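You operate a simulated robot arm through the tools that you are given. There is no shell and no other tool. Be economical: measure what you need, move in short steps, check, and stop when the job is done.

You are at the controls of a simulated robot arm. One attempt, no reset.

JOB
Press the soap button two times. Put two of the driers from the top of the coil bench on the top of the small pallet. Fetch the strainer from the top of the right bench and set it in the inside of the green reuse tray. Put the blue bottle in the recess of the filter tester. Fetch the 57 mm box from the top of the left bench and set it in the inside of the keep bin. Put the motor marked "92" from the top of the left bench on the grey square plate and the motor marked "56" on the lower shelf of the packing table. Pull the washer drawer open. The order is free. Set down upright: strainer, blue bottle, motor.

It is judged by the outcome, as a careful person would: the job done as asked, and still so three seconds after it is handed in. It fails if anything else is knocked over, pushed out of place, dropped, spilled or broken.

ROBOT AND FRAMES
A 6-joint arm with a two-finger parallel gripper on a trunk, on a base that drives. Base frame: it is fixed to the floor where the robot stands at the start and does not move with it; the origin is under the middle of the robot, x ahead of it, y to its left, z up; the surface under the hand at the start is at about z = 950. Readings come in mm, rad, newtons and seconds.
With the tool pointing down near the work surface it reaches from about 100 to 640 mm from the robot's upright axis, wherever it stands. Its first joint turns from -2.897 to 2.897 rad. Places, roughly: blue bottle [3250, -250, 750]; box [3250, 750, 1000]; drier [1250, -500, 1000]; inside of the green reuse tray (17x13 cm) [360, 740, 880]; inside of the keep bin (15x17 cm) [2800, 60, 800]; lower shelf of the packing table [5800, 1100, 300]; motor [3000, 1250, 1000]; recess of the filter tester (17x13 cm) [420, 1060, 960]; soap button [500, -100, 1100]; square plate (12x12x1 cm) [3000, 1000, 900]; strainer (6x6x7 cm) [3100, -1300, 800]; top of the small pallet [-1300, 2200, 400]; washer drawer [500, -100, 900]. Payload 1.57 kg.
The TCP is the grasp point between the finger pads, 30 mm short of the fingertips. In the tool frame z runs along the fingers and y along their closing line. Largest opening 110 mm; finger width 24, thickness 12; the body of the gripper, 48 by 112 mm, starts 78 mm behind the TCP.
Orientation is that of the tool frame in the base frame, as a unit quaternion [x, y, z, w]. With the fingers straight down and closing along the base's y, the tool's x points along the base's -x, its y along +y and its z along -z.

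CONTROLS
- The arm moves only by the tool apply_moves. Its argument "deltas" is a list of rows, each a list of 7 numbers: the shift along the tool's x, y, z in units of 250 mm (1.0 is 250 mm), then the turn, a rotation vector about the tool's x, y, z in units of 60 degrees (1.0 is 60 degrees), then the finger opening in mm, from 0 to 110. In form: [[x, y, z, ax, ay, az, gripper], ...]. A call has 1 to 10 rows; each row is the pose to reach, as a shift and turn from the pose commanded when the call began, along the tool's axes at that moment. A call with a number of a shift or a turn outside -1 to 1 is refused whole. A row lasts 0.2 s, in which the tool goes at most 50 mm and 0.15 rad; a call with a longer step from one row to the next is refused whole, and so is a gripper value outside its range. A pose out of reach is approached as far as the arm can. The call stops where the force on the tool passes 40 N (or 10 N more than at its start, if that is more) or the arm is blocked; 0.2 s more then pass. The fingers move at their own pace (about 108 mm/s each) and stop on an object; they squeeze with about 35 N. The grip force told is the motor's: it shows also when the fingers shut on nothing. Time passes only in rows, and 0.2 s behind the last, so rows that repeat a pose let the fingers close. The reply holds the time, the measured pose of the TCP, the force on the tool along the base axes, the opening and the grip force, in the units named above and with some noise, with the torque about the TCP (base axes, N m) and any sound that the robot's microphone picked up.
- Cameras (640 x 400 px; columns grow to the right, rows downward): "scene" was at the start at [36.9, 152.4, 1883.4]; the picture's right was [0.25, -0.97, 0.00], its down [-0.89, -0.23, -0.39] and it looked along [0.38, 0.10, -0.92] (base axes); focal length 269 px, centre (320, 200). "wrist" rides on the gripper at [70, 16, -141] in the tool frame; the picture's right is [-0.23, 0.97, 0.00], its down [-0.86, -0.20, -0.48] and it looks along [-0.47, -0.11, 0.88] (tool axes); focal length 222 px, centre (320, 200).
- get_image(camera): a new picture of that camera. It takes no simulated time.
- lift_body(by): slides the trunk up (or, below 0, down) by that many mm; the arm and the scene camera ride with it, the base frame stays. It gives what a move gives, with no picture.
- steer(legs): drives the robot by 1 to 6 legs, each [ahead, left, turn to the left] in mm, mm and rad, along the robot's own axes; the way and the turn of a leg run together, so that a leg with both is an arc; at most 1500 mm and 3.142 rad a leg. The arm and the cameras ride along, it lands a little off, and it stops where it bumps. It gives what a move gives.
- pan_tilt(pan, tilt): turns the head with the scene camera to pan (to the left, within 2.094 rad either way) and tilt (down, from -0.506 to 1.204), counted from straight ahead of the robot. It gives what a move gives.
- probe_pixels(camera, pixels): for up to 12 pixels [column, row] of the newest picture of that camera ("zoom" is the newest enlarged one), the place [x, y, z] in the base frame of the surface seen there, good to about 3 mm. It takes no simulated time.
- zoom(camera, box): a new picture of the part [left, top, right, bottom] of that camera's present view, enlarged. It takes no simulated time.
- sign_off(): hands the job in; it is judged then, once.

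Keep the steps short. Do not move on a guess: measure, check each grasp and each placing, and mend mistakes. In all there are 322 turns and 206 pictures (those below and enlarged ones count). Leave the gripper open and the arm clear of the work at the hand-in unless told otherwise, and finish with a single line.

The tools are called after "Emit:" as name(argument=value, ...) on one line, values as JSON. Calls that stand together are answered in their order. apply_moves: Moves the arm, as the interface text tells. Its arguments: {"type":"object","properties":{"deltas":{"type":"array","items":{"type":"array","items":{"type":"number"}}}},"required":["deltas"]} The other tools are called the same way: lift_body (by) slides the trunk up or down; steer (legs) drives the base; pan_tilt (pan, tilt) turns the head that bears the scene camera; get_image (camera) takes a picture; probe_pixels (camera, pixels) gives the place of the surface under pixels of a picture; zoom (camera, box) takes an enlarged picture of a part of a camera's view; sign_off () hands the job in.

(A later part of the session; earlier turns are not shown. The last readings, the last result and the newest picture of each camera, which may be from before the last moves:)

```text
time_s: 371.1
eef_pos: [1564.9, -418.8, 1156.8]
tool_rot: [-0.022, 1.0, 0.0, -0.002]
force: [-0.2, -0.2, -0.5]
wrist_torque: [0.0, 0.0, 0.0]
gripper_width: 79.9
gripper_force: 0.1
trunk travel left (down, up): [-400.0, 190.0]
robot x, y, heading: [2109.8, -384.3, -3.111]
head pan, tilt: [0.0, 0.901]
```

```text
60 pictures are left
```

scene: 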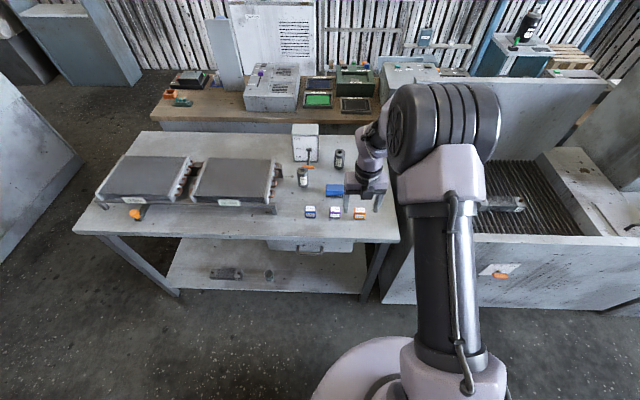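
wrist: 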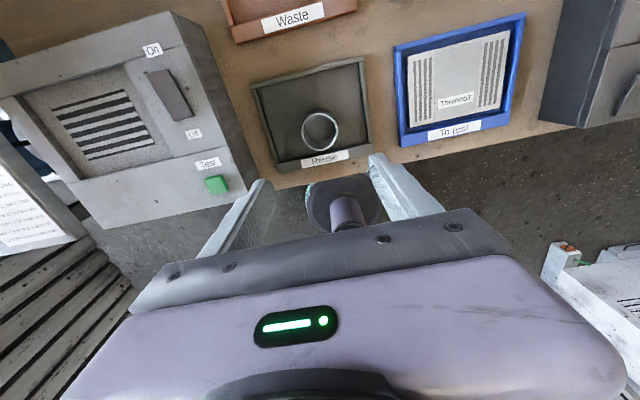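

Emit:
zoom(camera="scene", box=[270, 120, 410, 240])

Emit:
probe_pixels(camera="scene", pixels=[[303, 172], [303, 168], [339, 154], [339, 160], [310, 211], [334, 212], [360, 213], [335, 190], [330, 240], [330, 275], [303, 188], [340, 168]])

```text
3.33 times, centred on (340, 180) of scene
```

zoom: 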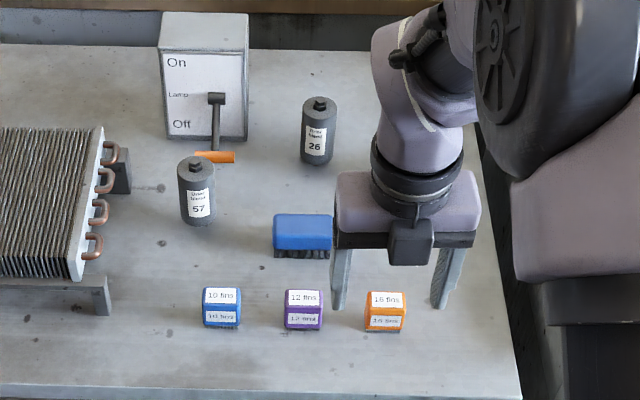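

```text
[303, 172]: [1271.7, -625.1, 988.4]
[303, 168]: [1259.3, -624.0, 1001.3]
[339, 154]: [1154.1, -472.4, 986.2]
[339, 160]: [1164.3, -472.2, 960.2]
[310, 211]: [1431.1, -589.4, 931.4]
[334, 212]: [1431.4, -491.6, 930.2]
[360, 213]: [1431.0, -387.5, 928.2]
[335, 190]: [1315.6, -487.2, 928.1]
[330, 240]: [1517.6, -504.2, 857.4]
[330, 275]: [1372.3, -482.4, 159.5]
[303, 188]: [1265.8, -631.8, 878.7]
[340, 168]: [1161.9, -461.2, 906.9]
```

Driers are the cans labelled "Drier … 57/26". Take the "57" one at ≈(1247,−622): drive so the hand comes above it.

Emit:
steer(legs=[[310, 238, -0.03]])

Emit:
get_image(camera="wrist")

```text
time_s: 373.5
eef_pos: [1263.6, -646.1, 1155.3]
tool_rot: [-0.008, 1.0, 0.002, -0.003]
force: [-0.3, 0.0, 0.1]
wrist_torque: [0.03, -0.01, 0.01]
gripper_width: 80.1
gripper_force: 0.1
trunk travel left (down, up): [-400.0, 190.0]
robot x, y, heading: [1811.6, -627.3, -3.136]
head pan, tilt: [0.0, 0.901]
```

```text
58 pictures are left
```

wrist: 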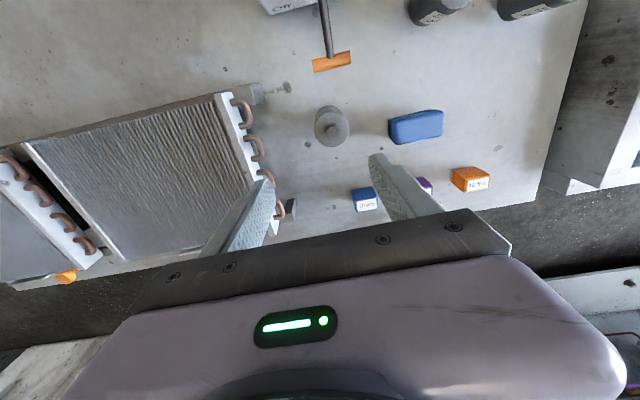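

Emit:
zoom(camera="wrist", box=[301, 95, 361, 155])

Emit:
probe_pixels(camera="wrist", pixels=[[332, 128], [322, 131], [344, 127], [332, 138], [327, 115], [285, 205], [330, 112]])

```text
6.67 times, centred on (331, 125) of wrist
```

zoom: 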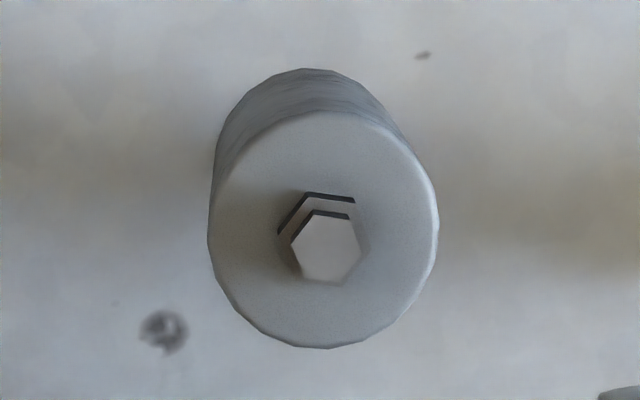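

```text
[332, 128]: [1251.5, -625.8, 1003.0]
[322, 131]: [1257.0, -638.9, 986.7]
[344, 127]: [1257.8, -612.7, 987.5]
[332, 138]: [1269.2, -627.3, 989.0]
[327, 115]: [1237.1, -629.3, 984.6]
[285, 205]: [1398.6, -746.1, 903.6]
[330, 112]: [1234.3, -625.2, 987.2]
```

Drier top centre (1252,−626), z 987. Descend and grasp at z≈940.

Emit:
apply_moves(deltas=[[0.046, 0.08, 0.1, 0, 0, 0, 80], [0.046, 0.08, 0.28, 0, 0, 0, 80], [0.046, 0.08, 0.46, 0, 0, 0, 80], [0.046, 0.08, 0.64, 0, 0, 0, 80], [0.046, 0.08, 0.78, 0, 0, 0, 80], [0.046, 0.08, 0.86, 0, 0, 0, 80]])

Emit:
get_image(camera="wrist")

```text
time_s: 374.9
eef_pos: [1253.8, -625.4, 941.0]
tool_rot: [-0.007, 1.0, 0.001, -0.003]
force: [0.0, -0.9, -0.5]
wrist_torque: [0.0, 0.02, 0.01]
gripper_width: 79.8
gripper_force: 0.0
trunk travel left (down, up): [-400.0, 190.0]
robot x, y, heading: [1811.7, -628.3, -3.141]
head pan, tilt: [0.0, 0.901]
```

```text
56 pictures are left
```

wrist: 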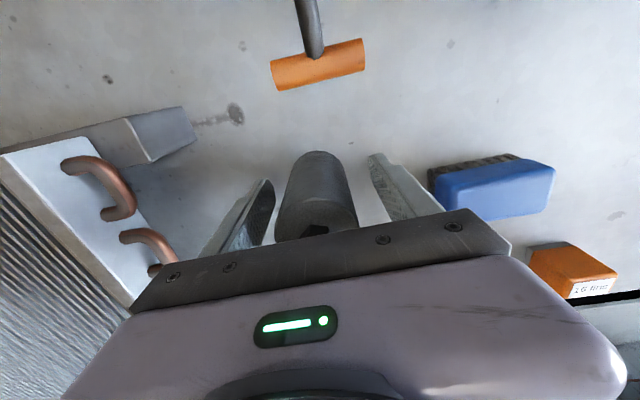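

Emit:
apply_moves(deltas=[[0, 0, 0, 0, 0, 0, 40], [0, 0, 0, 0, 0, 0, 0], [0, 0, 0, 0, 0, 0, 0], [0, 0, -0.1, 0, 0, 0, 0], [0, 0, -0.28, 0, 0, 0, 0], [0, 0, -0.46, 0, 0, 0, 0], [0, 0, -0.64, 0, 0, 0, 0], [0, 0, -0.82, 0, 0, 0, 0], [0, 0, -0.96, 0, 0, 0, 0]])

Emit:
get_image(camera="wrist")

```text
time_s: 376.9
eef_pos: [1251.9, -622.0, 1181.4]
tool_rot: [-0.008, 1.0, 0.003, -0.002]
force: [-0.2, 0.4, -3.9]
wrist_torque: [0.03, 0.04, 0.01]
gripper_width: 47.0
gripper_force: 35.0
trunk travel left (down, up): [-400.0, 190.0]
robot x, y, heading: [1811.1, -628.6, -3.143]
head pan, tilt: [0.0, 0.901]
```

```text
55 pictures are left
```

wrist: 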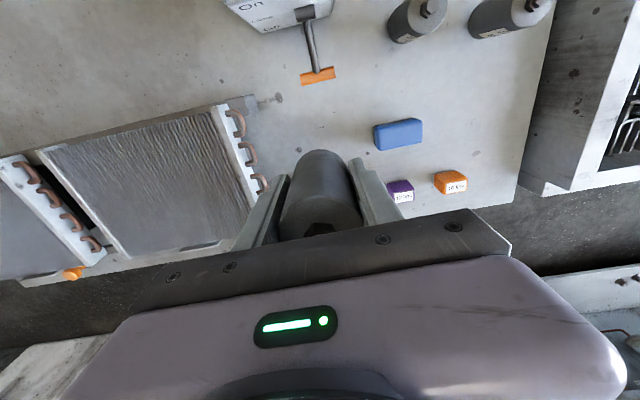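

Drier held (47 mm). Back out, turn, and drive round to the front area.

Emit:
steer(legs=[[-300, 0, 0], [0, 790, 0], [0, 790, 0], [0, 0, -3.14], [-1300, 0, 0], [-1300, 0, 0]])

Emit:
steer(legs=[[0, 1450, 0], [0, 1450, 0]])

Emit:
pan_tilt(pan=2.0, tilt=0.6)

Emit:
get_image(camera="scene")

```text
time_s: 406.0
eef_pos: [124.8, -2251.1, 1181.4]
tool_rot: [1.0, 0.023, 0.002, -0.001]
force: [-0.4, 0.0, -2.8]
wrist_torque: [0.0, 0.03, 0.02]
gripper_width: 46.2
gripper_force: 35.4
trunk travel left (down, up): [-400.0, 190.0]
robot x, y, heading: [-431.3, -2265.6, 0.037]
head pan, tilt: [0.0, 0.901]
```

```text
time_s: 420.1
eef_pos: [15.3, 660.2, 1180.8]
tool_rot: [1.0, 0.024, 0.002, 0.001]
force: [-0.6, -0.4, -3.3]
wrist_torque: [0.0, 0.0, 0.04]
gripper_width: 46.5
gripper_force: 35.3
trunk travel left (down, up): [-400.0, 190.0]
robot x, y, heading: [-545.0, 644.0, 0.035]
head pan, tilt: [0.0, 0.901]
```

```text
time_s: 422.0
eef_pos: [16.7, 660.2, 1181.3]
tool_rot: [1.0, 0.024, 0.003, 0.0]
force: [0.0, -0.3, -3.1]
wrist_torque: [-0.01, 0.0, 0.0]
gripper_width: 46.4
gripper_force: 35.3
trunk travel left (down, up): [-400.0, 190.0]
robot x, y, heading: [-544.7, 645.0, 0.039]
head pan, tilt: [2.0, 0.6]
```

```text
54 pictures are left
```

scene: 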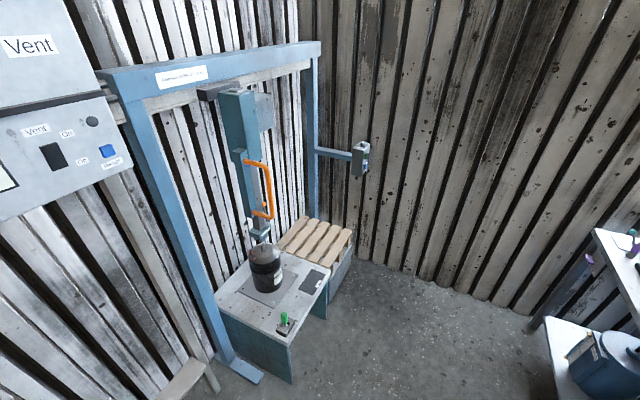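

Pallet seen at (318,240). Probe pallet, table and floor limits.

Emit:
probe_pixels(camera="scene", pixels=[[300, 225], [345, 233], [280, 245], [325, 262], [315, 242], [340, 250], [325, 305], [285, 380], [262, 375], [290, 320], [312, 180], [360, 158]])

Emit:
zoom(camera="scene", box=[200, 190, 380, 320])

```text
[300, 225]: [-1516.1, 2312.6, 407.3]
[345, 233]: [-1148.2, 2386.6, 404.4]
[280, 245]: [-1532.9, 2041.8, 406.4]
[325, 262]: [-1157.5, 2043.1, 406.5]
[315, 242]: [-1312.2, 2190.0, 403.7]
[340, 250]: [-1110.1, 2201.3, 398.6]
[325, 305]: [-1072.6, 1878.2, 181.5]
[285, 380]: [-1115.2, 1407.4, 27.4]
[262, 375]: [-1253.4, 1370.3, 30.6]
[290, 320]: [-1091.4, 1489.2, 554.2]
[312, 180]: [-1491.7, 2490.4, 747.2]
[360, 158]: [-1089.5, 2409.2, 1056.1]
```

```text
3.08 times, centred on (290, 255) of scene
```

zoom: 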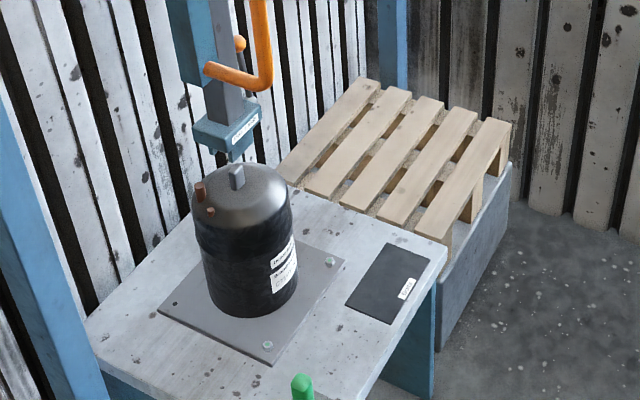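

Emit:
probe_pixels(camera="zoom", pixels=[[330, 125], [365, 145], [400, 165], [435, 185], [470, 205], [440, 160], [405, 145], [460, 170], [490, 130], [415, 220]])

Emit:
probe_pixels(camera="scene", pixels=[[600, 240], [548, 330], [535, 330], [570, 395], [480, 280], [480, 390], [60, 150], [110, 130], [268, 190], [230, 95], [620, 300], [530, 300]])

```text
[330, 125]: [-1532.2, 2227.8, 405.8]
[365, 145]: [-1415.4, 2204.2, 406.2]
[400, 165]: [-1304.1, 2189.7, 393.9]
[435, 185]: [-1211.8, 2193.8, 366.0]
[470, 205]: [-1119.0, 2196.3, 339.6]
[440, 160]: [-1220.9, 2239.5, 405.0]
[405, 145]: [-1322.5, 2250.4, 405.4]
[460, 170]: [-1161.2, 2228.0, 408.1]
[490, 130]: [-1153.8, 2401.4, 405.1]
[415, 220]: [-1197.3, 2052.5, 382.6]
```

```text
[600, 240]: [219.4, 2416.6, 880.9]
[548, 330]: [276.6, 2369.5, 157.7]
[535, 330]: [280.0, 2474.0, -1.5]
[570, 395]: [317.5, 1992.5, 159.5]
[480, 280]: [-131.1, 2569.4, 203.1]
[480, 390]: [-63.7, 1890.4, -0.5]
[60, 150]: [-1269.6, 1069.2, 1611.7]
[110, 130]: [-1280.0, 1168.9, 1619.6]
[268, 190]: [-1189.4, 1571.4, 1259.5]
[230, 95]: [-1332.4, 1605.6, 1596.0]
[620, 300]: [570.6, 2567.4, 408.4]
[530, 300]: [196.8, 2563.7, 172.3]
```

Area x −1090…219 is free floor; lever at (−1189,1571). Drive to (−350,1490), turn to face −x, then sidestep to y≈2200.

Emit:
steer(legs=[[225, 840, 0], [0, 0, 3.1], [0, -700, 0]])

Emit:
pan_tilt(pan=0.1, tilt=0.9)

Emit:
get_image(camera="scene")

```text
time_s: 437.3
eef_pos: [-912.8, 2203.9, 1182.1]
tool_rot: [-0.002, 1.0, 0.0, -0.002]
force: [-0.2, -0.4, -2.7]
wrist_torque: [-0.01, 0.0, 0.0]
gripper_width: 46.3
gripper_force: 34.9
trunk travel left (down, up): [-400.0, 190.0]
robot x, y, heading: [-350.5, 2192.8, 3.138]
head pan, tilt: [2.0, 0.6]
```

```text
time_s: 439.2
eef_pos: [-913.2, 2203.4, 1181.9]
tool_rot: [-0.002, 1.0, 0.002, -0.003]
force: [-0.2, 0.5, -3.7]
wrist_torque: [0.01, -0.01, 0.0]
gripper_width: 46.2
gripper_force: 34.8
trunk travel left (down, up): [-400.0, 190.0]
robot x, y, heading: [-351.1, 2193.5, 3.134]
head pan, tilt: [0.099, 0.901]
```

```text
52 pictures are left
```

scene: 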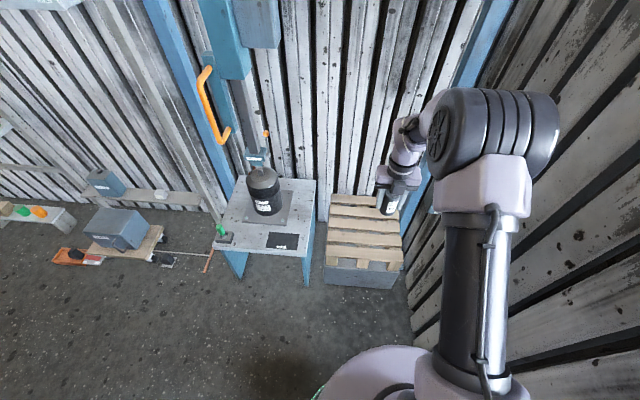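

Emit:
zoom(camera="scene", box=[310, 180, 420, 290])

Emit:
probe_pixels(camera="scene", pixels=[[362, 248], [362, 252], [362, 256], [362, 260], [362, 242], [362, 238], [362, 234], [362, 230], [330, 250], [400, 258], [362, 225], [362, 222]])

```text
3.64 times, centred on (365, 235) of scene
```

zoom: 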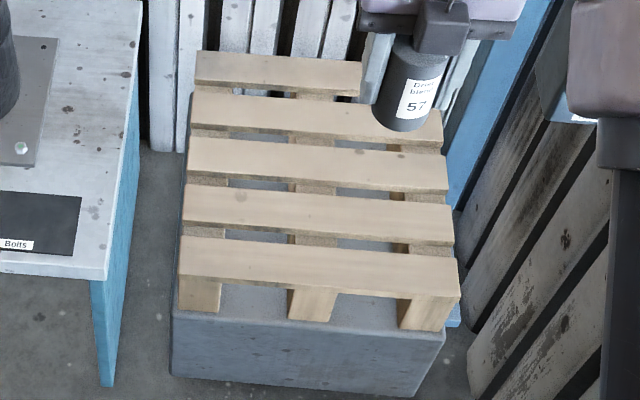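

```text
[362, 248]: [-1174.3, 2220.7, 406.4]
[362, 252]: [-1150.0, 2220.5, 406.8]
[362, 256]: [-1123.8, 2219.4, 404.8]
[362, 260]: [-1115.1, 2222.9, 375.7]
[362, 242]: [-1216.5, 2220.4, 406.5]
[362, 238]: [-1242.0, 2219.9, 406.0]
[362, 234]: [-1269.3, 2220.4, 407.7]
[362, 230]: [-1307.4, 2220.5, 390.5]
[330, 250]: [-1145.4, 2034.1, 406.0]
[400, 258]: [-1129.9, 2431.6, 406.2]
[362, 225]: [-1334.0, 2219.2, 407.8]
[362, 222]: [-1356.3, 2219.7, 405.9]
```

Front slat centre x≈−1150, top 406. Place the drier at (−1150,2215): forward 237 mm, lower the trunk 400.

Emit:
steer(legs=[[237, -12, 0.004]])

Emit:
lift_body(by=-400)

Emit:
apply_moves(deltas=[[0, 0, 0.18, 0, 0, 0, 0], [0, 0, 0.36, 0, 0, 0, 0], [0, 0, 0.54, 0, 0, 0, 0], [0, 0, 0.72, 0, 0, 0, 0], [0, 0, 0.88, 0, 0, 0, 0]])

Emit:
get_image(camera="wrist")

```text
time_s: 440.9
eef_pos: [-1145.8, 2214.7, 1181.1]
tool_rot: [-0.003, 1.0, 0.0, -0.002]
force: [-0.8, -1.0, -3.7]
wrist_torque: [0.01, -0.06, 0.03]
gripper_width: 46.1
gripper_force: 35.0
trunk travel left (down, up): [-400.0, 190.0]
robot x, y, heading: [-585.9, 2206.3, 3.136]
head pan, tilt: [0.099, 0.901]
```

```text
time_s: 444.8
eef_pos: [-1144.1, 2214.8, 780.5]
tool_rot: [-0.003, 1.0, 0.002, -0.003]
force: [0.2, -0.4, -2.2]
wrist_torque: [-0.01, -0.05, 0.0]
gripper_width: 46.4
gripper_force: 35.1
trunk travel left (down, up): [0.0, 590.0]
robot x, y, heading: [-583.6, 2206.9, 3.139]
head pan, tilt: [0.099, 0.901]
```

```text
time_s: 446.0
eef_pos: [-1146.2, 2215.7, 559.1]
tool_rot: [-0.003, 1.0, 0.002, -0.003]
force: [0.3, 0.4, -3.5]
wrist_torque: [-0.02, 0.01, 0.01]
gripper_width: 46.3
gripper_force: 35.3
trunk travel left (down, up): [0.0, 590.0]
robot x, y, heading: [-588.0, 2204.6, 3.134]
head pan, tilt: [0.099, 0.901]
```

```text
50 pictures are left
```

wrist: 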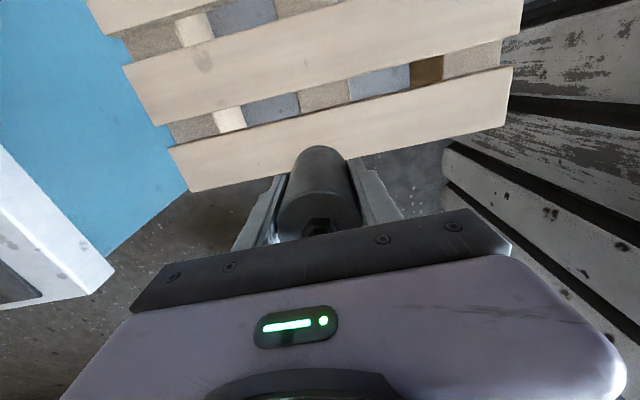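

Emit:
apply_moves(deltas=[[0.016, 0, 0.16, 0, 0, 0, 0], [0.016, 0, 0.3, 0, 0, 0, 0], [0.016, 0, 0.352, 0, 0, 0, 0], [0.016, 0, 0.36, 0, 0, 0, 0]])

Emit:
apply_moves(deltas=[[0, 0, 0.006, 0, 0, 0, 0], [0, 0, 0.012, 0, 0, 0, 0]])

```text
time_s: 447.0
eef_pos: [-1150.4, 2214.2, 470.7]
tool_rot: [-0.003, 1.0, 0.001, -0.003]
force: [-0.2, -0.2, -3.2]
wrist_torque: [0.0, 0.02, 0.01]
gripper_width: 46.2
gripper_force: 34.7
trunk travel left (down, up): [0.0, 590.0]
robot x, y, heading: [-583.6, 2205.4, 3.141]
head pan, tilt: [0.099, 0.901]
```

```text
time_s: 447.6
eef_pos: [-1150.2, 2215.5, 468.5]
tool_rot: [-0.004, 1.0, 0.001, -0.003]
force: [0.4, -1.0, 0.3]
wrist_torque: [-0.08, -0.04, 0.04]
gripper_width: 46.2
gripper_force: 35.2
trunk travel left (down, up): [0.0, 590.0]
robot x, y, heading: [-587.2, 2203.4, 3.142]
head pan, tilt: [0.099, 0.901]
```

Contact (force change −3→0). Release and rise.

Emit:
apply_moves(deltas=[[0, 0, 0.002, 0, 0, 0, 0], [0, 0, 0.002, 0, 0, 0, 60], [0, 0, 0.002, 0, 0, 0, 80], [0, 0, 0.002, 0, 0, 0, 80], [0, 0, -0.12, 0, 0, 0, 80], [0, 0, -0.3, 0, 0, 0, 80], [0, 0, -0.48, 0, 0, 0, 80], [0, 0, -0.66, 0, 0, 0, 80], [0, 0, -0.84, 0, 0, 0, 80], [0, 0, -1.0, 0, 0, 0, 80]])

Emit:
get_image(camera="wrist")

```text
time_s: 449.8
eef_pos: [-1148.5, 2213.9, 715.4]
tool_rot: [-0.005, 1.0, 0.001, -0.003]
force: [0.1, 0.1, 0.2]
wrist_torque: [-0.01, -0.02, -0.01]
gripper_width: 80.1
gripper_force: 0.2
trunk travel left (down, up): [0.0, 590.0]
robot x, y, heading: [-582.8, 2203.2, 3.142]
head pan, tilt: [0.099, 0.901]
```

```text
49 pictures are left
```

wrist: 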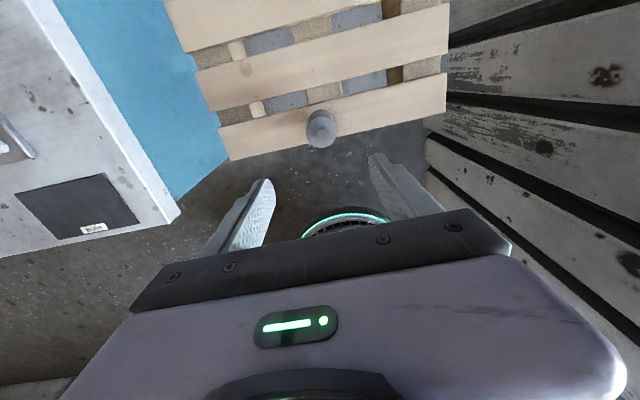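

Drier 1 stands on the slat. Raise and go for the second (the "26" one).

Emit:
lift_body(by=400)

Emit:
apply_moves(deltas=[[0, 0, -0.13, 0, 0, 0, 80], [0, 0, -0.26, 0, 0, 0, 80]])

Emit:
steer(legs=[[-237, 0, 0], [0, 710, 0], [0, 0, -3.142], [-140, -1300, 0], [0, -1300, 0], [0, -1090, 0]])

```text
time_s: 453.6
eef_pos: [-1149.3, 2213.1, 1114.0]
tool_rot: [-0.004, 1.0, 0.002, -0.003]
force: [-0.5, 0.5, -0.6]
wrist_torque: [-0.02, 0.03, 0.0]
gripper_width: 80.0
gripper_force: 0.0
trunk travel left (down, up): [-400.0, 190.0]
robot x, y, heading: [-584.4, 2207.3, 3.137]
head pan, tilt: [0.099, 0.901]
```

```text
time_s: 454.2
eef_pos: [-1148.8, 2212.2, 1180.5]
tool_rot: [-0.003, 1.0, 0.002, -0.003]
force: [-0.1, 0.2, 0.8]
wrist_torque: [-0.01, 0.0, 0.03]
gripper_width: 80.1
gripper_force: 0.1
trunk travel left (down, up): [-400.0, 190.0]
robot x, y, heading: [-581.4, 2205.5, 3.138]
head pan, tilt: [0.099, 0.901]
```

```text
refused: -3.142 is not a number from -3.14159 to 3.14159
```

Emit:
steer(legs=[[-237, 0, 0], [0, 710, 0], [0, 0, -3.14], [-140, -1300, 0], [0, -1300, 0], [0, -1090, 0]])

```text
time_s: 484.3
eef_pos: [1.2, -2212.0, 1181.1]
tool_rot: [1.0, -0.016, 0.003, 0.002]
force: [0.7, -1.1, -0.3]
wrist_torque: [-0.01, -0.02, 0.01]
gripper_width: 79.9
gripper_force: 0.0
trunk travel left (down, up): [-400.0, 190.0]
robot x, y, heading: [-564.3, -2183.1, -0.046]
head pan, tilt: [0.099, 0.901]
```

Emit:
steer(legs=[[0, 0, 0.046], [1340, 0, 0], [1340, 0, 0], [0, 0, 3.13], [0, -860, 0], [0, -860, 0]])

Emit:
get_image(camera="scene")

```text
time_s: 513.3
eef_pos: [1458.3, -488.6, 1179.8]
tool_rot: [-0.033, 0.999, 0.001, -0.002]
force: [0.3, 0.4, 0.3]
wrist_torque: [0.03, 0.03, -0.02]
gripper_width: 80.1
gripper_force: 0.1
trunk travel left (down, up): [-400.0, 190.0]
robot x, y, heading: [2023.0, -463.7, -3.087]
head pan, tilt: [0.099, 0.901]
```

```text
48 pictures are left
```

scene: 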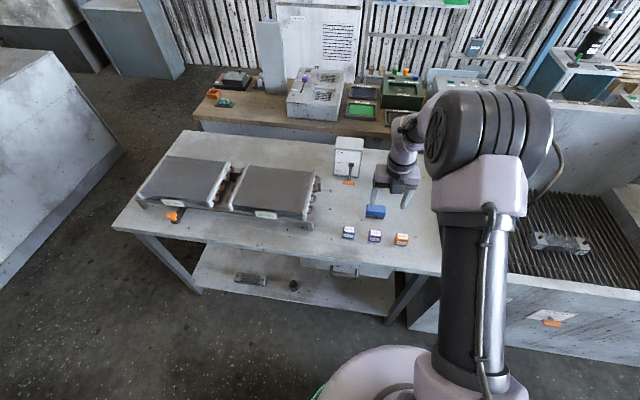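

Emit:
steer(legs=[[0, 0, -0.053], [275, 0, 0]])

Emit:
get_image(camera="wrist")

```text
time_s: 515.7
eef_pos: [1179.3, -457.9, 1178.6]
tool_rot: [-0.004, 1.0, 0.001, -0.002]
force: [0.5, 1.0, 1.0]
wrist_torque: [0.01, -0.01, -0.04]
gripper_width: 80.0
gripper_force: 0.0
trunk travel left (down, up): [-400.0, 190.0]
robot x, y, heading: [1746.9, -461.1, 3.141]
head pan, tilt: [0.099, 0.901]
```

```text
47 pictures are left
```

wrist: 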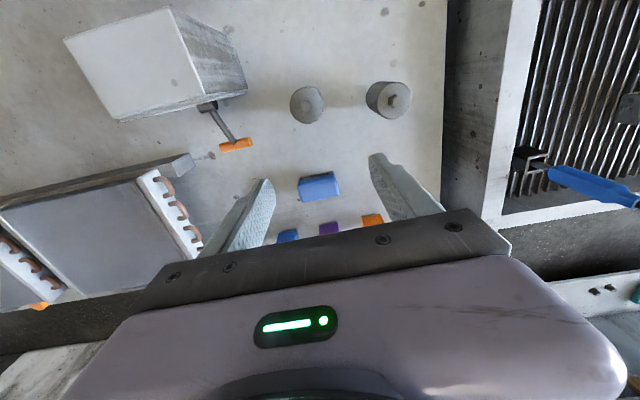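

Emit:
probe_pixels(camera="wrist", pixels=[[309, 106], [297, 108], [320, 105], [309, 116], [306, 94], [396, 101], [400, 85], [230, 75]])

```text
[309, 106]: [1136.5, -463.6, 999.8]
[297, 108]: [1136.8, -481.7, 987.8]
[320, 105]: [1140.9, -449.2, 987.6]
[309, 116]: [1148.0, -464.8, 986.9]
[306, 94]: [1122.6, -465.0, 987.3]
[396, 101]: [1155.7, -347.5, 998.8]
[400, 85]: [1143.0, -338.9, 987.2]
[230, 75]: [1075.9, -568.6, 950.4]
```

Second drier centre (1137,−465). Descend.

Emit:
apply_moves(deltas=[[0.1, -0.028, 0.05, 0, 0, 0, 80], [0.17, -0.028, 0.2, 0, 0, 0, 80], [0.17, -0.028, 0.38, 0, 0, 0, 80], [0.17, -0.028, 0.56, 0, 0, 0, 80]])

Emit:
get_image(camera="wrist")

```text
time_s: 516.7
eef_pos: [1133.6, -465.4, 1038.6]
tool_rot: [-0.005, 1.0, 0.001, -0.002]
force: [-0.5, -0.2, -1.0]
wrist_torque: [0.01, 0.01, -0.05]
gripper_width: 80.0
gripper_force: 0.2
trunk travel left (down, up): [-400.0, 190.0]
robot x, y, heading: [1744.7, -465.7, 3.142]
head pan, tilt: [0.099, 0.901]
```

```text
46 pictures are left
```

wrist: 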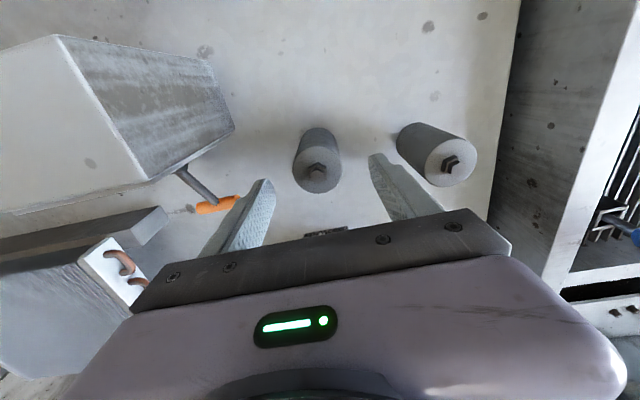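

Descend using the trunk (keeps reach safe).

Emit:
lift_body(by=-98)

Emit:
get_image(camera="wrist")

```text
time_s: 518.0
eef_pos: [1135.0, -464.7, 941.0]
tool_rot: [-0.005, 1.0, 0.002, -0.003]
force: [-0.3, 0.0, 0.5]
wrist_torque: [0.02, 0.02, 0.02]
gripper_width: 79.8
gripper_force: 0.1
trunk travel left (down, up): [-302.0, 288.0]
robot x, y, heading: [1745.8, -466.4, 3.14]
head pan, tilt: [0.099, 0.901]
```

```text
45 pictures are left
```

wrist: 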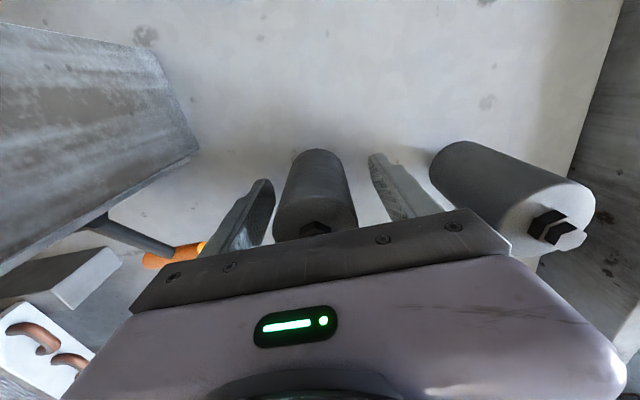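

Close, lift via arm and trunk.

Emit:
apply_moves(deltas=[[0, 0, 0, 0, 0, 0, 40], [0, 0, 0, 0, 0, 0, 0], [0, 0, 0, 0, 0, 0, 0], [0, 0, -0.1, 0, 0, 0, 0], [0, 0, -0.28, 0, 0, 0, 0], [0, 0, -0.46, 0, 0, 0, 0], [0, 0, -0.58, 0, 0, 0, 0]])

Emit:
lift_body(by=98)

Emit:
get_image(camera="wrist")

```text
time_s: 519.6
eef_pos: [1138.9, -466.1, 1088.1]
tool_rot: [-0.004, 1.0, 0.001, -0.002]
force: [0.8, -0.7, -2.6]
wrist_torque: [0.01, 0.0, 0.01]
gripper_width: 46.3
gripper_force: 35.7
trunk travel left (down, up): [-302.0, 288.0]
robot x, y, heading: [1743.9, -462.1, 3.141]
head pan, tilt: [0.099, 0.901]
```

```text
time_s: 520.9
eef_pos: [1137.6, -465.9, 1185.0]
tool_rot: [-0.006, 1.0, 0.002, -0.003]
force: [-0.3, -0.7, -2.6]
wrist_torque: [0.0, 0.05, 0.02]
gripper_width: 46.5
gripper_force: 35.0
trunk travel left (down, up): [-400.0, 190.0]
robot x, y, heading: [1744.1, -462.2, 3.147]
head pan, tilt: [0.099, 0.901]
```

```text
44 pictures are left
```

wrist: 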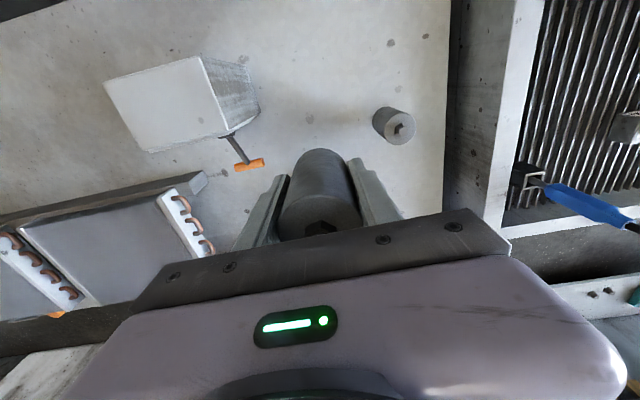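

Emit:
steer(legs=[[-360, 0, 0], [0, 870, 0], [0, 870, 0], [0, 0, -3.14], [-1300, 0, 0], [-1300, 0, 0]])

```text
time_s: 551.4
eef_pos: [87.4, -2183.8, 1184.8]
tool_rot: [1.0, 0.008, 0.003, 0.001]
force: [-0.4, 0.0, -2.5]
wrist_torque: [0.01, -0.03, 0.03]
gripper_width: 46.3
gripper_force: 34.9
trunk travel left (down, up): [-400.0, 190.0]
robot x, y, heading: [-523.1, -2187.8, 0.005]
head pan, tilt: [0.099, 0.901]
```

Emit:
steer(legs=[[0, 1300, 0], [0, 1300, 0], [130, 840, 0], [0, 0, 3.13], [0, -840, 0]])

Emit:
get_image(camera="scene")

```text
time_s: 579.7
eef_pos: [-1070.6, 2082.5, 1183.6]
tool_rot: [-0.021, 1.0, 0.0, -0.003]
force: [0.3, -0.1, -2.3]
wrist_torque: [-0.02, -0.02, 0.01]
gripper_width: 46.0
gripper_force: 34.4
trunk travel left (down, up): [-400.0, 190.0]
robot x, y, heading: [-470.9, 2105.0, -3.108]
head pan, tilt: [0.099, 0.901]
```

```text
43 pictures are left
```

scene: 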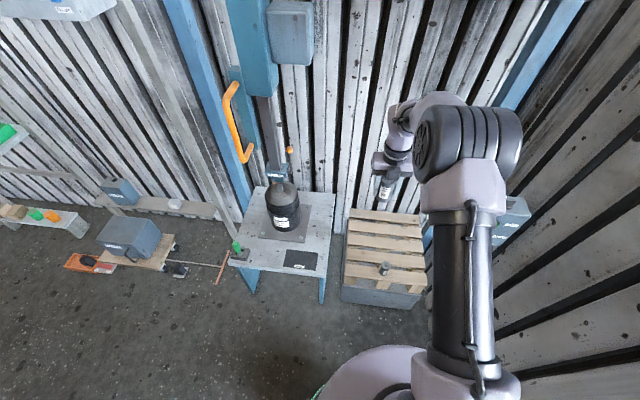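

Emit:
steer(legs=[[79, 0, -0.033]])

Emit:
lift_body(by=-400)

Emit:
apply_moves(deltas=[[0, 0, 0.18, 0, 0, 0, 0], [0, 0, 0.36, 0, 0, 0, 0], [0, 0, 0.54, 0, 0, 0, 0], [0, 0, 0.72, 0, 0, 0, 0], [0, 0, 0.88, 0, 0, 0, 0]])

Emit:
get_image(camera="wrist")

```text
time_s: 580.8
eef_pos: [-1150.5, 2101.5, 1182.9]
tool_rot: [-0.005, 1.0, 0.001, -0.001]
force: [-0.3, 0.1, -3.7]
wrist_torque: [-0.02, -0.06, -0.01]
gripper_width: 46.4
gripper_force: 34.4
trunk travel left (down, up): [-400.0, 190.0]
robot x, y, heading: [-542.1, 2102.2, -3.139]
head pan, tilt: [0.099, 0.901]
```

```text
time_s: 584.6
eef_pos: [-1149.9, 2101.5, 785.2]
tool_rot: [-0.006, 1.0, 0.002, -0.002]
force: [-0.3, 0.4, -3.3]
wrist_torque: [0.02, -0.05, 0.0]
gripper_width: 45.9
gripper_force: 35.4
trunk travel left (down, up): [0.0, 590.0]
robot x, y, heading: [-541.0, 2103.5, -3.144]
head pan, tilt: [0.099, 0.901]
```

```text
time_s: 585.8
eef_pos: [-1150.6, 2103.9, 565.2]
tool_rot: [-0.006, 1.0, 0.001, -0.002]
force: [1.2, -0.7, -3.1]
wrist_torque: [0.04, 0.0, 0.01]
gripper_width: 46.1
gripper_force: 35.4
trunk travel left (down, up): [0.0, 590.0]
robot x, y, heading: [-543.8, 2102.4, -3.137]
head pan, tilt: [0.099, 0.901]
```

```text
42 pictures are left
```

wrist: 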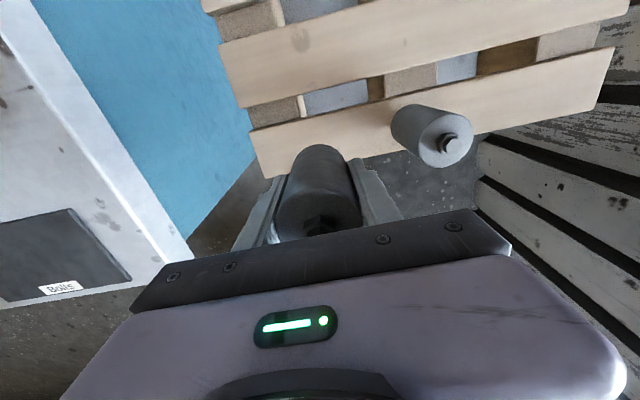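

To keep reach safe, drive 60 mm closer and pull the arm back equally, then lower.

Emit:
steer(legs=[[60, 0, 0]])

Emit:
apply_moves(deltas=[[-0.12, 0, 0.0, 0, 0, 0, 0], [-0.24, 0, 0.05, 0, 0, 0, 0], [-0.24, 0, 0.2, 0, 0, 0, 0], [-0.24, 0, 0.33, 0, 0, 0, 0], [-0.24, 0, 0.37, 0, 0, 0, 0]])

```text
time_s: 586.8
eef_pos: [-1210.7, 2103.7, 564.3]
tool_rot: [-0.007, 1.0, 0.0, -0.003]
force: [-0.3, 0.8, -3.4]
wrist_torque: [0.01, 0.03, -0.02]
gripper_width: 46.1
gripper_force: 35.2
trunk travel left (down, up): [0.0, 590.0]
robot x, y, heading: [-603.8, 2105.0, -3.142]
head pan, tilt: [0.099, 0.901]
```

```text
time_s: 588.0
eef_pos: [-1152.6, 2104.7, 471.3]
tool_rot: [-0.006, 1.0, 0.001, -0.003]
force: [0.6, -0.4, -3.2]
wrist_torque: [-0.01, -0.03, 0.0]
gripper_width: 46.3
gripper_force: 35.3
trunk travel left (down, up): [0.0, 590.0]
robot x, y, heading: [-603.0, 2104.3, -3.141]
head pan, tilt: [0.099, 0.901]
```

Emit:
apply_moves(deltas=[[0, 0, 0.008, 0, 0, 0, 0], [0, 0, 0.016, 0, 0, 0, 0]])

```text
time_s: 588.6
eef_pos: [-1151.8, 2104.4, 469.0]
tool_rot: [-0.006, 1.0, 0.001, -0.002]
force: [-0.3, -0.5, -3.5]
wrist_torque: [0.0, 0.03, 0.02]
gripper_width: 46.1
gripper_force: 34.9
trunk travel left (down, up): [0.0, 590.0]
robot x, y, heading: [-601.4, 2103.8, -3.143]
head pan, tilt: [0.099, 0.901]
```

Emit:
apply_moves(deltas=[[0, 0, 0.006, 0, 0, 0, 0], [0, 0, 0.012, 0, 0, 0, 0]])

```text
time_s: 589.2
eef_pos: [-1151.9, 2105.1, 468.9]
tool_rot: [-0.005, 1.0, 0.001, -0.004]
force: [5.1, 2.8, 25.9]
wrist_torque: [0.12, -0.32, -0.02]
gripper_width: 46.2
gripper_force: 35.4
trunk travel left (down, up): [0.0, 590.0]
robot x, y, heading: [-602.7, 2105.7, -3.139]
head pan, tilt: [0.099, 0.901]
```

Contact. Ease, release, rise.

Emit:
apply_moves(deltas=[[0, 0, -0.01, 0, 0, 0, 0], [0, 0, -0.01, 0, 0, 0, 60], [0, 0, -0.01, 0, 0, 0, 80], [0, 0, -0.01, 0, 0, 0, 80], [0, 0, -0.12, 0, 0, 0, 80], [0, 0, -0.3, 0, 0, 0, 80], [0, 0, -0.48, 0, 0, 0, 80], [0, 0, -0.66, 0, 0, 0, 80], [0, 0, -0.84, 0, 0, 0, 80], [0, 0, -1.0, 0, 0, 0, 80]])

Emit:
get_image(camera="wrist")

Emit:
lift_body(by=400)

```text
time_s: 591.4
eef_pos: [-1151.2, 2103.2, 716.5]
tool_rot: [-0.006, 1.0, 0.001, -0.001]
force: [-0.8, 0.5, 1.0]
wrist_torque: [-0.02, 0.0, 0.02]
gripper_width: 79.9
gripper_force: 0.0
trunk travel left (down, up): [0.0, 590.0]
robot x, y, heading: [-601.9, 2102.6, -3.14]
head pan, tilt: [0.099, 0.901]
```

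```text
41 pictures are left
```

wrist: 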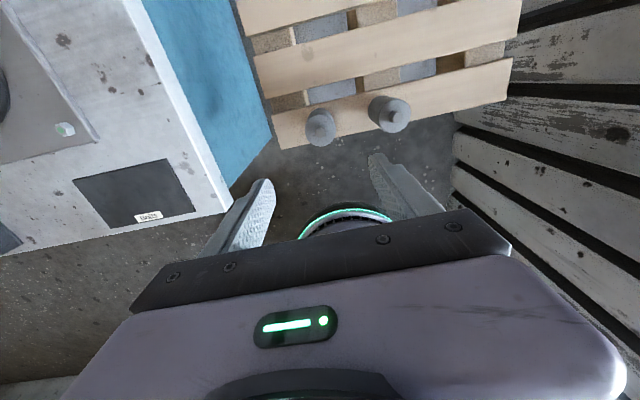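

```text
time_s: 595.2
eef_pos: [-1151.8, 2102.8, 1116.5]
tool_rot: [-0.006, 1.0, 0.0, -0.003]
force: [0.7, 0.7, 1.1]
wrist_torque: [0.0, 0.02, 0.03]
gripper_width: 80.1
gripper_force: 0.0
trunk travel left (down, up): [-400.0, 190.0]
robot x, y, heading: [-604.0, 2105.4, -3.141]
head pan, tilt: [0.099, 0.901]
```

Both driers stand on the pallet. Last: the blue bottle. Drive to the right bench again.

Emit:
steer(legs=[[-225, 0, 0], [0, 850, 0], [0, 0, -3.14], [-120, -1200, 0], [0, -1200, 0], [0, -1055, 0]])

```text
time_s: 624.8
eef_pos: [26.2, -2197.7, 1117.4]
tool_rot: [1.0, 0.002, 0.002, 0.001]
force: [-0.4, -0.4, 0.7]
wrist_torque: [0.01, -0.02, 0.0]
gripper_width: 79.9
gripper_force: 0.1
trunk travel left (down, up): [-400.0, 190.0]
robot x, y, heading: [-521.3, -2194.9, -0.006]
head pan, tilt: [0.099, 0.901]
```

Emit:
steer(legs=[[1340, -10, 0.006], [1340, 0, 0], [0, 1200, 0], [0, 600, 0]])

Emit:
get_image(camera="scene")

```text
time_s: 646.4
eef_pos: [2650.3, -381.3, 1116.4]
tool_rot: [1.0, 0.014, 0.003, 0.002]
force: [1.0, -0.3, -1.2]
wrist_torque: [0.01, -0.01, 0.03]
gripper_width: 80.3
gripper_force: 0.0
trunk travel left (down, up): [-400.0, 190.0]
robot x, y, heading: [2100.8, -391.1, 0.02]
head pan, tilt: [0.099, 0.901]
```

```text
40 pictures are left
```

scene: 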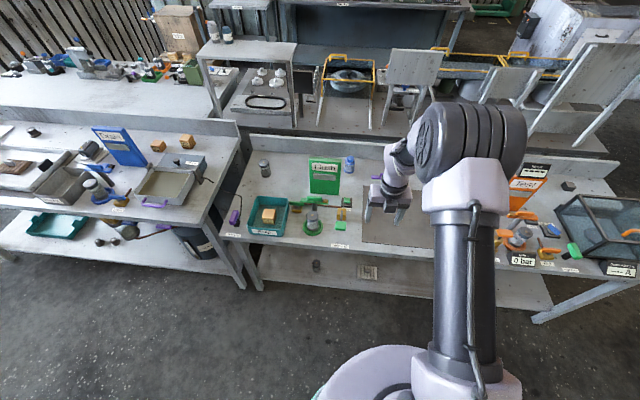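

Emit:
zoom(camera="scene", box=[310, 140, 410, 220])

Emit:
probe_pixels(camera="zoom", pixels=[[250, 110], [250, 150], [225, 160], [280, 160], [250, 200], [250, 215], [100, 160], [200, 160], [290, 380], [500, 330]])

```text
5.00 times, centred on (360, 180) of scene
```

zoom: 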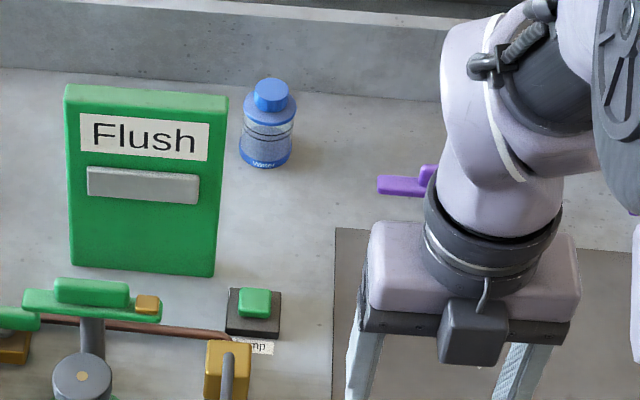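

```text
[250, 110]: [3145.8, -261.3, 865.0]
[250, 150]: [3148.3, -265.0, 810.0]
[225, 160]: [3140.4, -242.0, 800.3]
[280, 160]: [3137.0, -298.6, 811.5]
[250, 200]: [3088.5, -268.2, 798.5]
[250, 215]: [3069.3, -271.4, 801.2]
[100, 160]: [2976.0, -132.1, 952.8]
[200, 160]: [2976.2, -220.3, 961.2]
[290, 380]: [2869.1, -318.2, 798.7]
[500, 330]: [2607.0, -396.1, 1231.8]
```

Blue bottle ≈ (3162,−283), on bench z 800, clear of the Flush panel. Drive in and tilt the hand above it.

Emit:
steer(legs=[[412, 100, -0.02]])

Emit:
apply_moves(deltas=[[0.026, 0.0, 0.0, 0, 0.11, 0, 80], [0.052, 0, 0.1, 0, 0.22, 0, 80], [0.078, 0, 0.2, 0, 0.33, 0, 80], [0.104, 0, 0.3, 0, 0.417, 0, 80]])

Emit:
get_image(camera="wrist")

```text
time_s: 649.0
eef_pos: [3059.5, -289.7, 1117.1]
tool_rot: [1.0, 0.006, 0.002, 0.002]
force: [0.4, 0.7, -0.6]
wrist_torque: [-0.01, -0.01, 0.01]
gripper_width: 80.0
gripper_force: 0.1
trunk travel left (down, up): [-400.0, 190.0]
robot x, y, heading: [2512.2, -289.4, 0.001]
head pan, tilt: [0.099, 0.901]
```

```text
time_s: 650.0
eef_pos: [3090.3, -284.9, 1043.6]
tool_rot: [0.976, 0.003, 0.216, 0.009]
force: [-0.3, 0.3, -0.1]
wrist_torque: [-0.02, 0.01, 0.01]
gripper_width: 80.0
gripper_force: 0.0
out of reach, approached as far as the arm can: row 4
trunk travel left (down, up): [-400.0, 190.0]
robot x, y, heading: [2515.8, -287.7, 0.003]
head pan, tilt: [0.099, 0.901]
```

```text
38 pictures are left
```

wrist: 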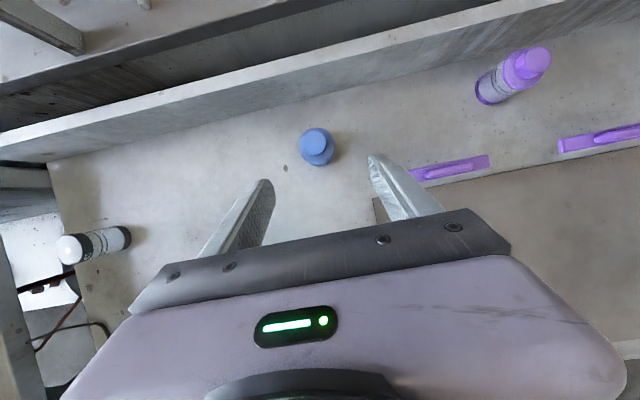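

Emit:
probe_pixels(camera="wrist", pixels=[[316, 142], [303, 146], [329, 146], [316, 158], [318, 165], [420, 173], [450, 168], [410, 175]])

```text
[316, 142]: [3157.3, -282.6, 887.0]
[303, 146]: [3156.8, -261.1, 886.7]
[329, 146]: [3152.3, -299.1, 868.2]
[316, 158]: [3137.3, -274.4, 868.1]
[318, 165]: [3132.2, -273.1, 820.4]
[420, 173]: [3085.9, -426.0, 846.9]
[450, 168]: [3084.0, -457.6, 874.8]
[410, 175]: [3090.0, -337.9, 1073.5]
```

Bottle axis (3159,−281), cap top 887. Go in along the tool axis.

Emit:
apply_moves(deltas=[[-0.042, -0.008, 0.16, 0, 0, 0, 80], [-0.084, -0.016, 0.33, 0, 0, 0, 80], [-0.084, -0.016, 0.5, 0, 0, 0, 80], [-0.084, -0.016, 0.66, 0, 0, 0, 80], [-0.084, -0.016, 0.77, 0, 0, 0, 80], [-0.084, -0.016, 0.833, 0, 0, 0, 80]])

Emit:
get_image(camera="wrist")

```text
time_s: 651.4
eef_pos: [3159.3, -280.8, 844.8]
tool_rot: [0.975, 0.006, 0.221, -0.003]
force: [0.2, 0.6, -1.2]
wrist_torque: [0.02, 0.03, 0.0]
gripper_width: 79.9
gripper_force: 0.0
out of reach, approached as far as the arm can: row 1, 2
trunk travel left (down, up): [-400.0, 190.0]
robot x, y, heading: [2511.3, -290.9, 0.001]
head pan, tilt: [0.099, 0.901]
```

```text
37 pictures are left
```

wrist: 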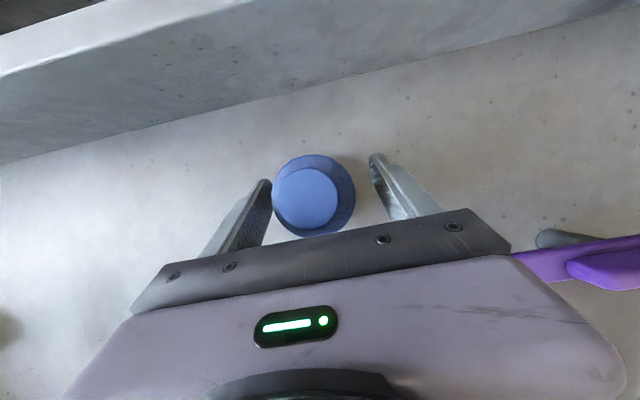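

Shift 6 mm to +y, close, lift straight up.

Emit:
apply_moves(deltas=[[0, -0.024, 0, 0, 0, 0, 80], [0, -0.024, 0, 0, 0, 0, 45], [0, -0.024, 0, 0, 0, 0, 0], [0, -0.024, 0, 0, 0, 0, 0], [0.034, -0.024, -0.072, 0, 0, 0, 0], [0.09, -0.024, -0.19, 0, 0, 0, 0], [0.15, -0.024, -0.32, 0, 0, 0, 0]])

Emit:
lift_body(by=150)

Emit:
get_image(camera="wrist")

```text
time_s: 653.0
eef_pos: [3158.2, -273.8, 921.4]
tool_rot: [0.975, 0.005, 0.22, -0.002]
force: [-0.3, 0.2, -1.5]
wrist_torque: [0.03, -0.01, -0.01]
gripper_width: 53.2
gripper_force: 34.7
out of reach, approached as far as the arm can: row 7
trunk travel left (down, up): [-400.0, 190.0]
robot x, y, heading: [2512.8, -290.5, 0.001]
head pan, tilt: [0.099, 0.901]
```

```text
time_s: 654.7
eef_pos: [3160.0, -274.8, 1069.8]
tool_rot: [0.975, 0.005, 0.221, -0.002]
force: [0.2, -0.4, -1.6]
wrist_torque: [0.01, 0.02, 0.01]
gripper_width: 53.1
gripper_force: 34.6
trunk travel left (down, up): [-550.0, 40.0]
robot x, y, heading: [2513.0, -287.4, -0.003]
head pan, tilt: [0.099, 0.901]
```

```text
36 pictures are left
```

wrist: 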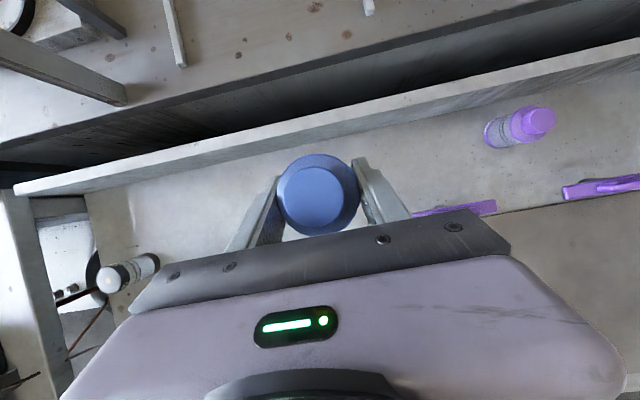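

Raise the trunk a bit more, sidestep away from the Flush panel, then back out and drive to the tester.

Emit:
lift_body(by=38)

Emit:
steer(legs=[[0, -80, 0], [-370, 0, 0], [0, -920, 0], [0, -910, 0]])

```text
time_s: 655.5
eef_pos: [3158.6, -274.3, 1107.9]
tool_rot: [0.975, 0.006, 0.221, -0.003]
force: [-0.2, -0.3, -1.3]
wrist_torque: [0.0, -0.01, -0.03]
gripper_width: 52.9
gripper_force: 34.9
trunk travel left (down, up): [-588.0, 2.0]
robot x, y, heading: [2507.5, -290.2, -0.001]
head pan, tilt: [0.099, 0.901]
```

```text
time_s: 667.4
eef_pos: [2791.3, -2204.1, 1108.0]
tool_rot: [0.975, 0.0, 0.22, -0.001]
force: [-0.1, -0.3, -1.8]
wrist_torque: [-0.05, 0.0, 0.02]
gripper_width: 52.7
gripper_force: 35.2
trunk travel left (down, up): [-588.0, 2.0]
robot x, y, heading: [2142.3, -2210.7, -0.008]
head pan, tilt: [0.099, 0.901]
```

Emit:
steer(legs=[[-1350, 0, 0.008], [-1340, 0, 0], [0, 1100, 0], [0, 1100, 0], [0, 1060, 0]])

Emit:
pan_tilt(pan=0.1, tilt=1.0)

Emit:
get_image(camera="scene")

```text
time_s: 696.2
eef_pos: [27.6, 1103.1, 1107.3]
tool_rot: [0.975, 0.017, 0.22, -0.005]
force: [0.3, 0.9, -1.7]
wrist_torque: [0.02, 0.01, 0.02]
gripper_width: 52.6
gripper_force: 34.8
trunk travel left (down, up): [-588.0, 2.0]
robot x, y, heading: [-618.8, 1070.9, 0.024]
head pan, tilt: [0.099, 0.901]
```

```text
time_s: 696.8
eef_pos: [29.2, 1102.6, 1107.5]
tool_rot: [0.975, 0.018, 0.22, -0.005]
force: [0.5, -0.1, -1.1]
wrist_torque: [0.02, -0.04, -0.03]
gripper_width: 52.8
gripper_force: 35.1
trunk travel left (down, up): [-588.0, 2.0]
robot x, y, heading: [-618.1, 1072.5, 0.024]
head pan, tilt: [0.099, 1.0]
```

```text
35 pictures are left
```

scene: 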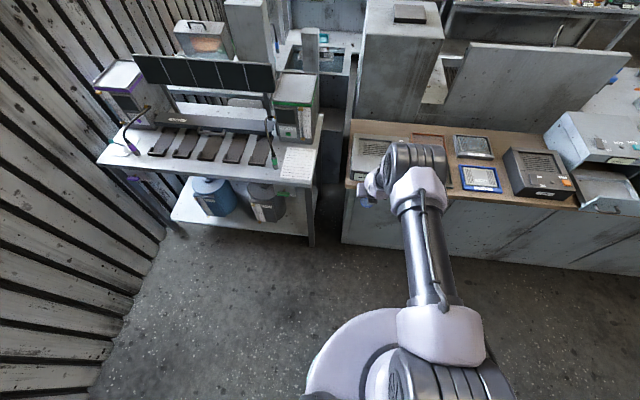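

Move so the bottle comes over the recess centre (425,1060).

Emit:
steer(legs=[[0, 0, -0.024], [396, -27, 0]])

Emit:
get_image(camera="wrist")

Emit:
get_image(camera="scene")

```text
time_s: 699.6
eef_pos: [417.5, 1063.0, 1108.1]
tool_rot: [0.976, 0.006, 0.22, -0.001]
force: [-0.3, -0.4, -2.0]
wrist_torque: [0.02, 0.02, 0.01]
gripper_width: 52.6
gripper_force: 34.9
trunk travel left (down, up): [-588.0, 2.0]
robot x, y, heading: [-229.4, 1045.0, 0.007]
head pan, tilt: [0.099, 1.0]
```

```text
34 pictures are left
```

wrist: 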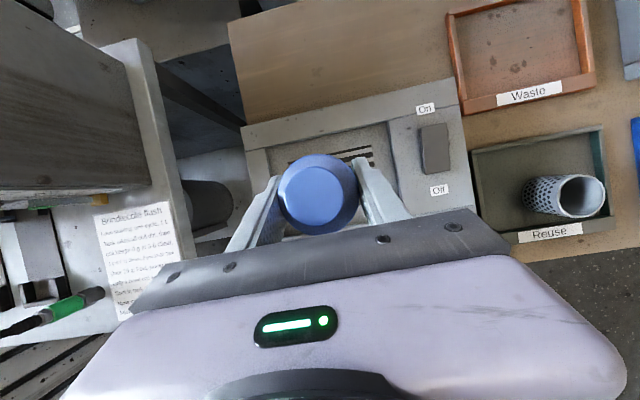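

```text
33 pictures are left
```

scene: 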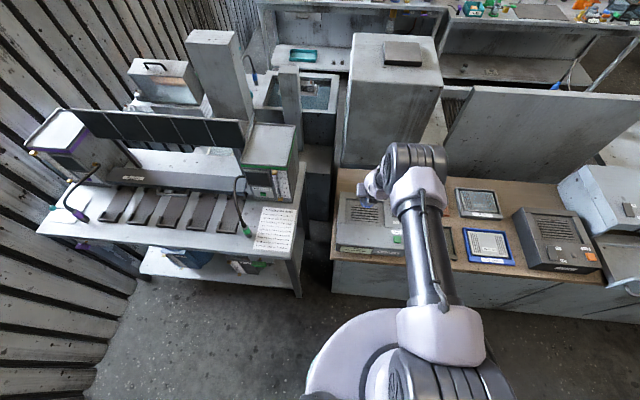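

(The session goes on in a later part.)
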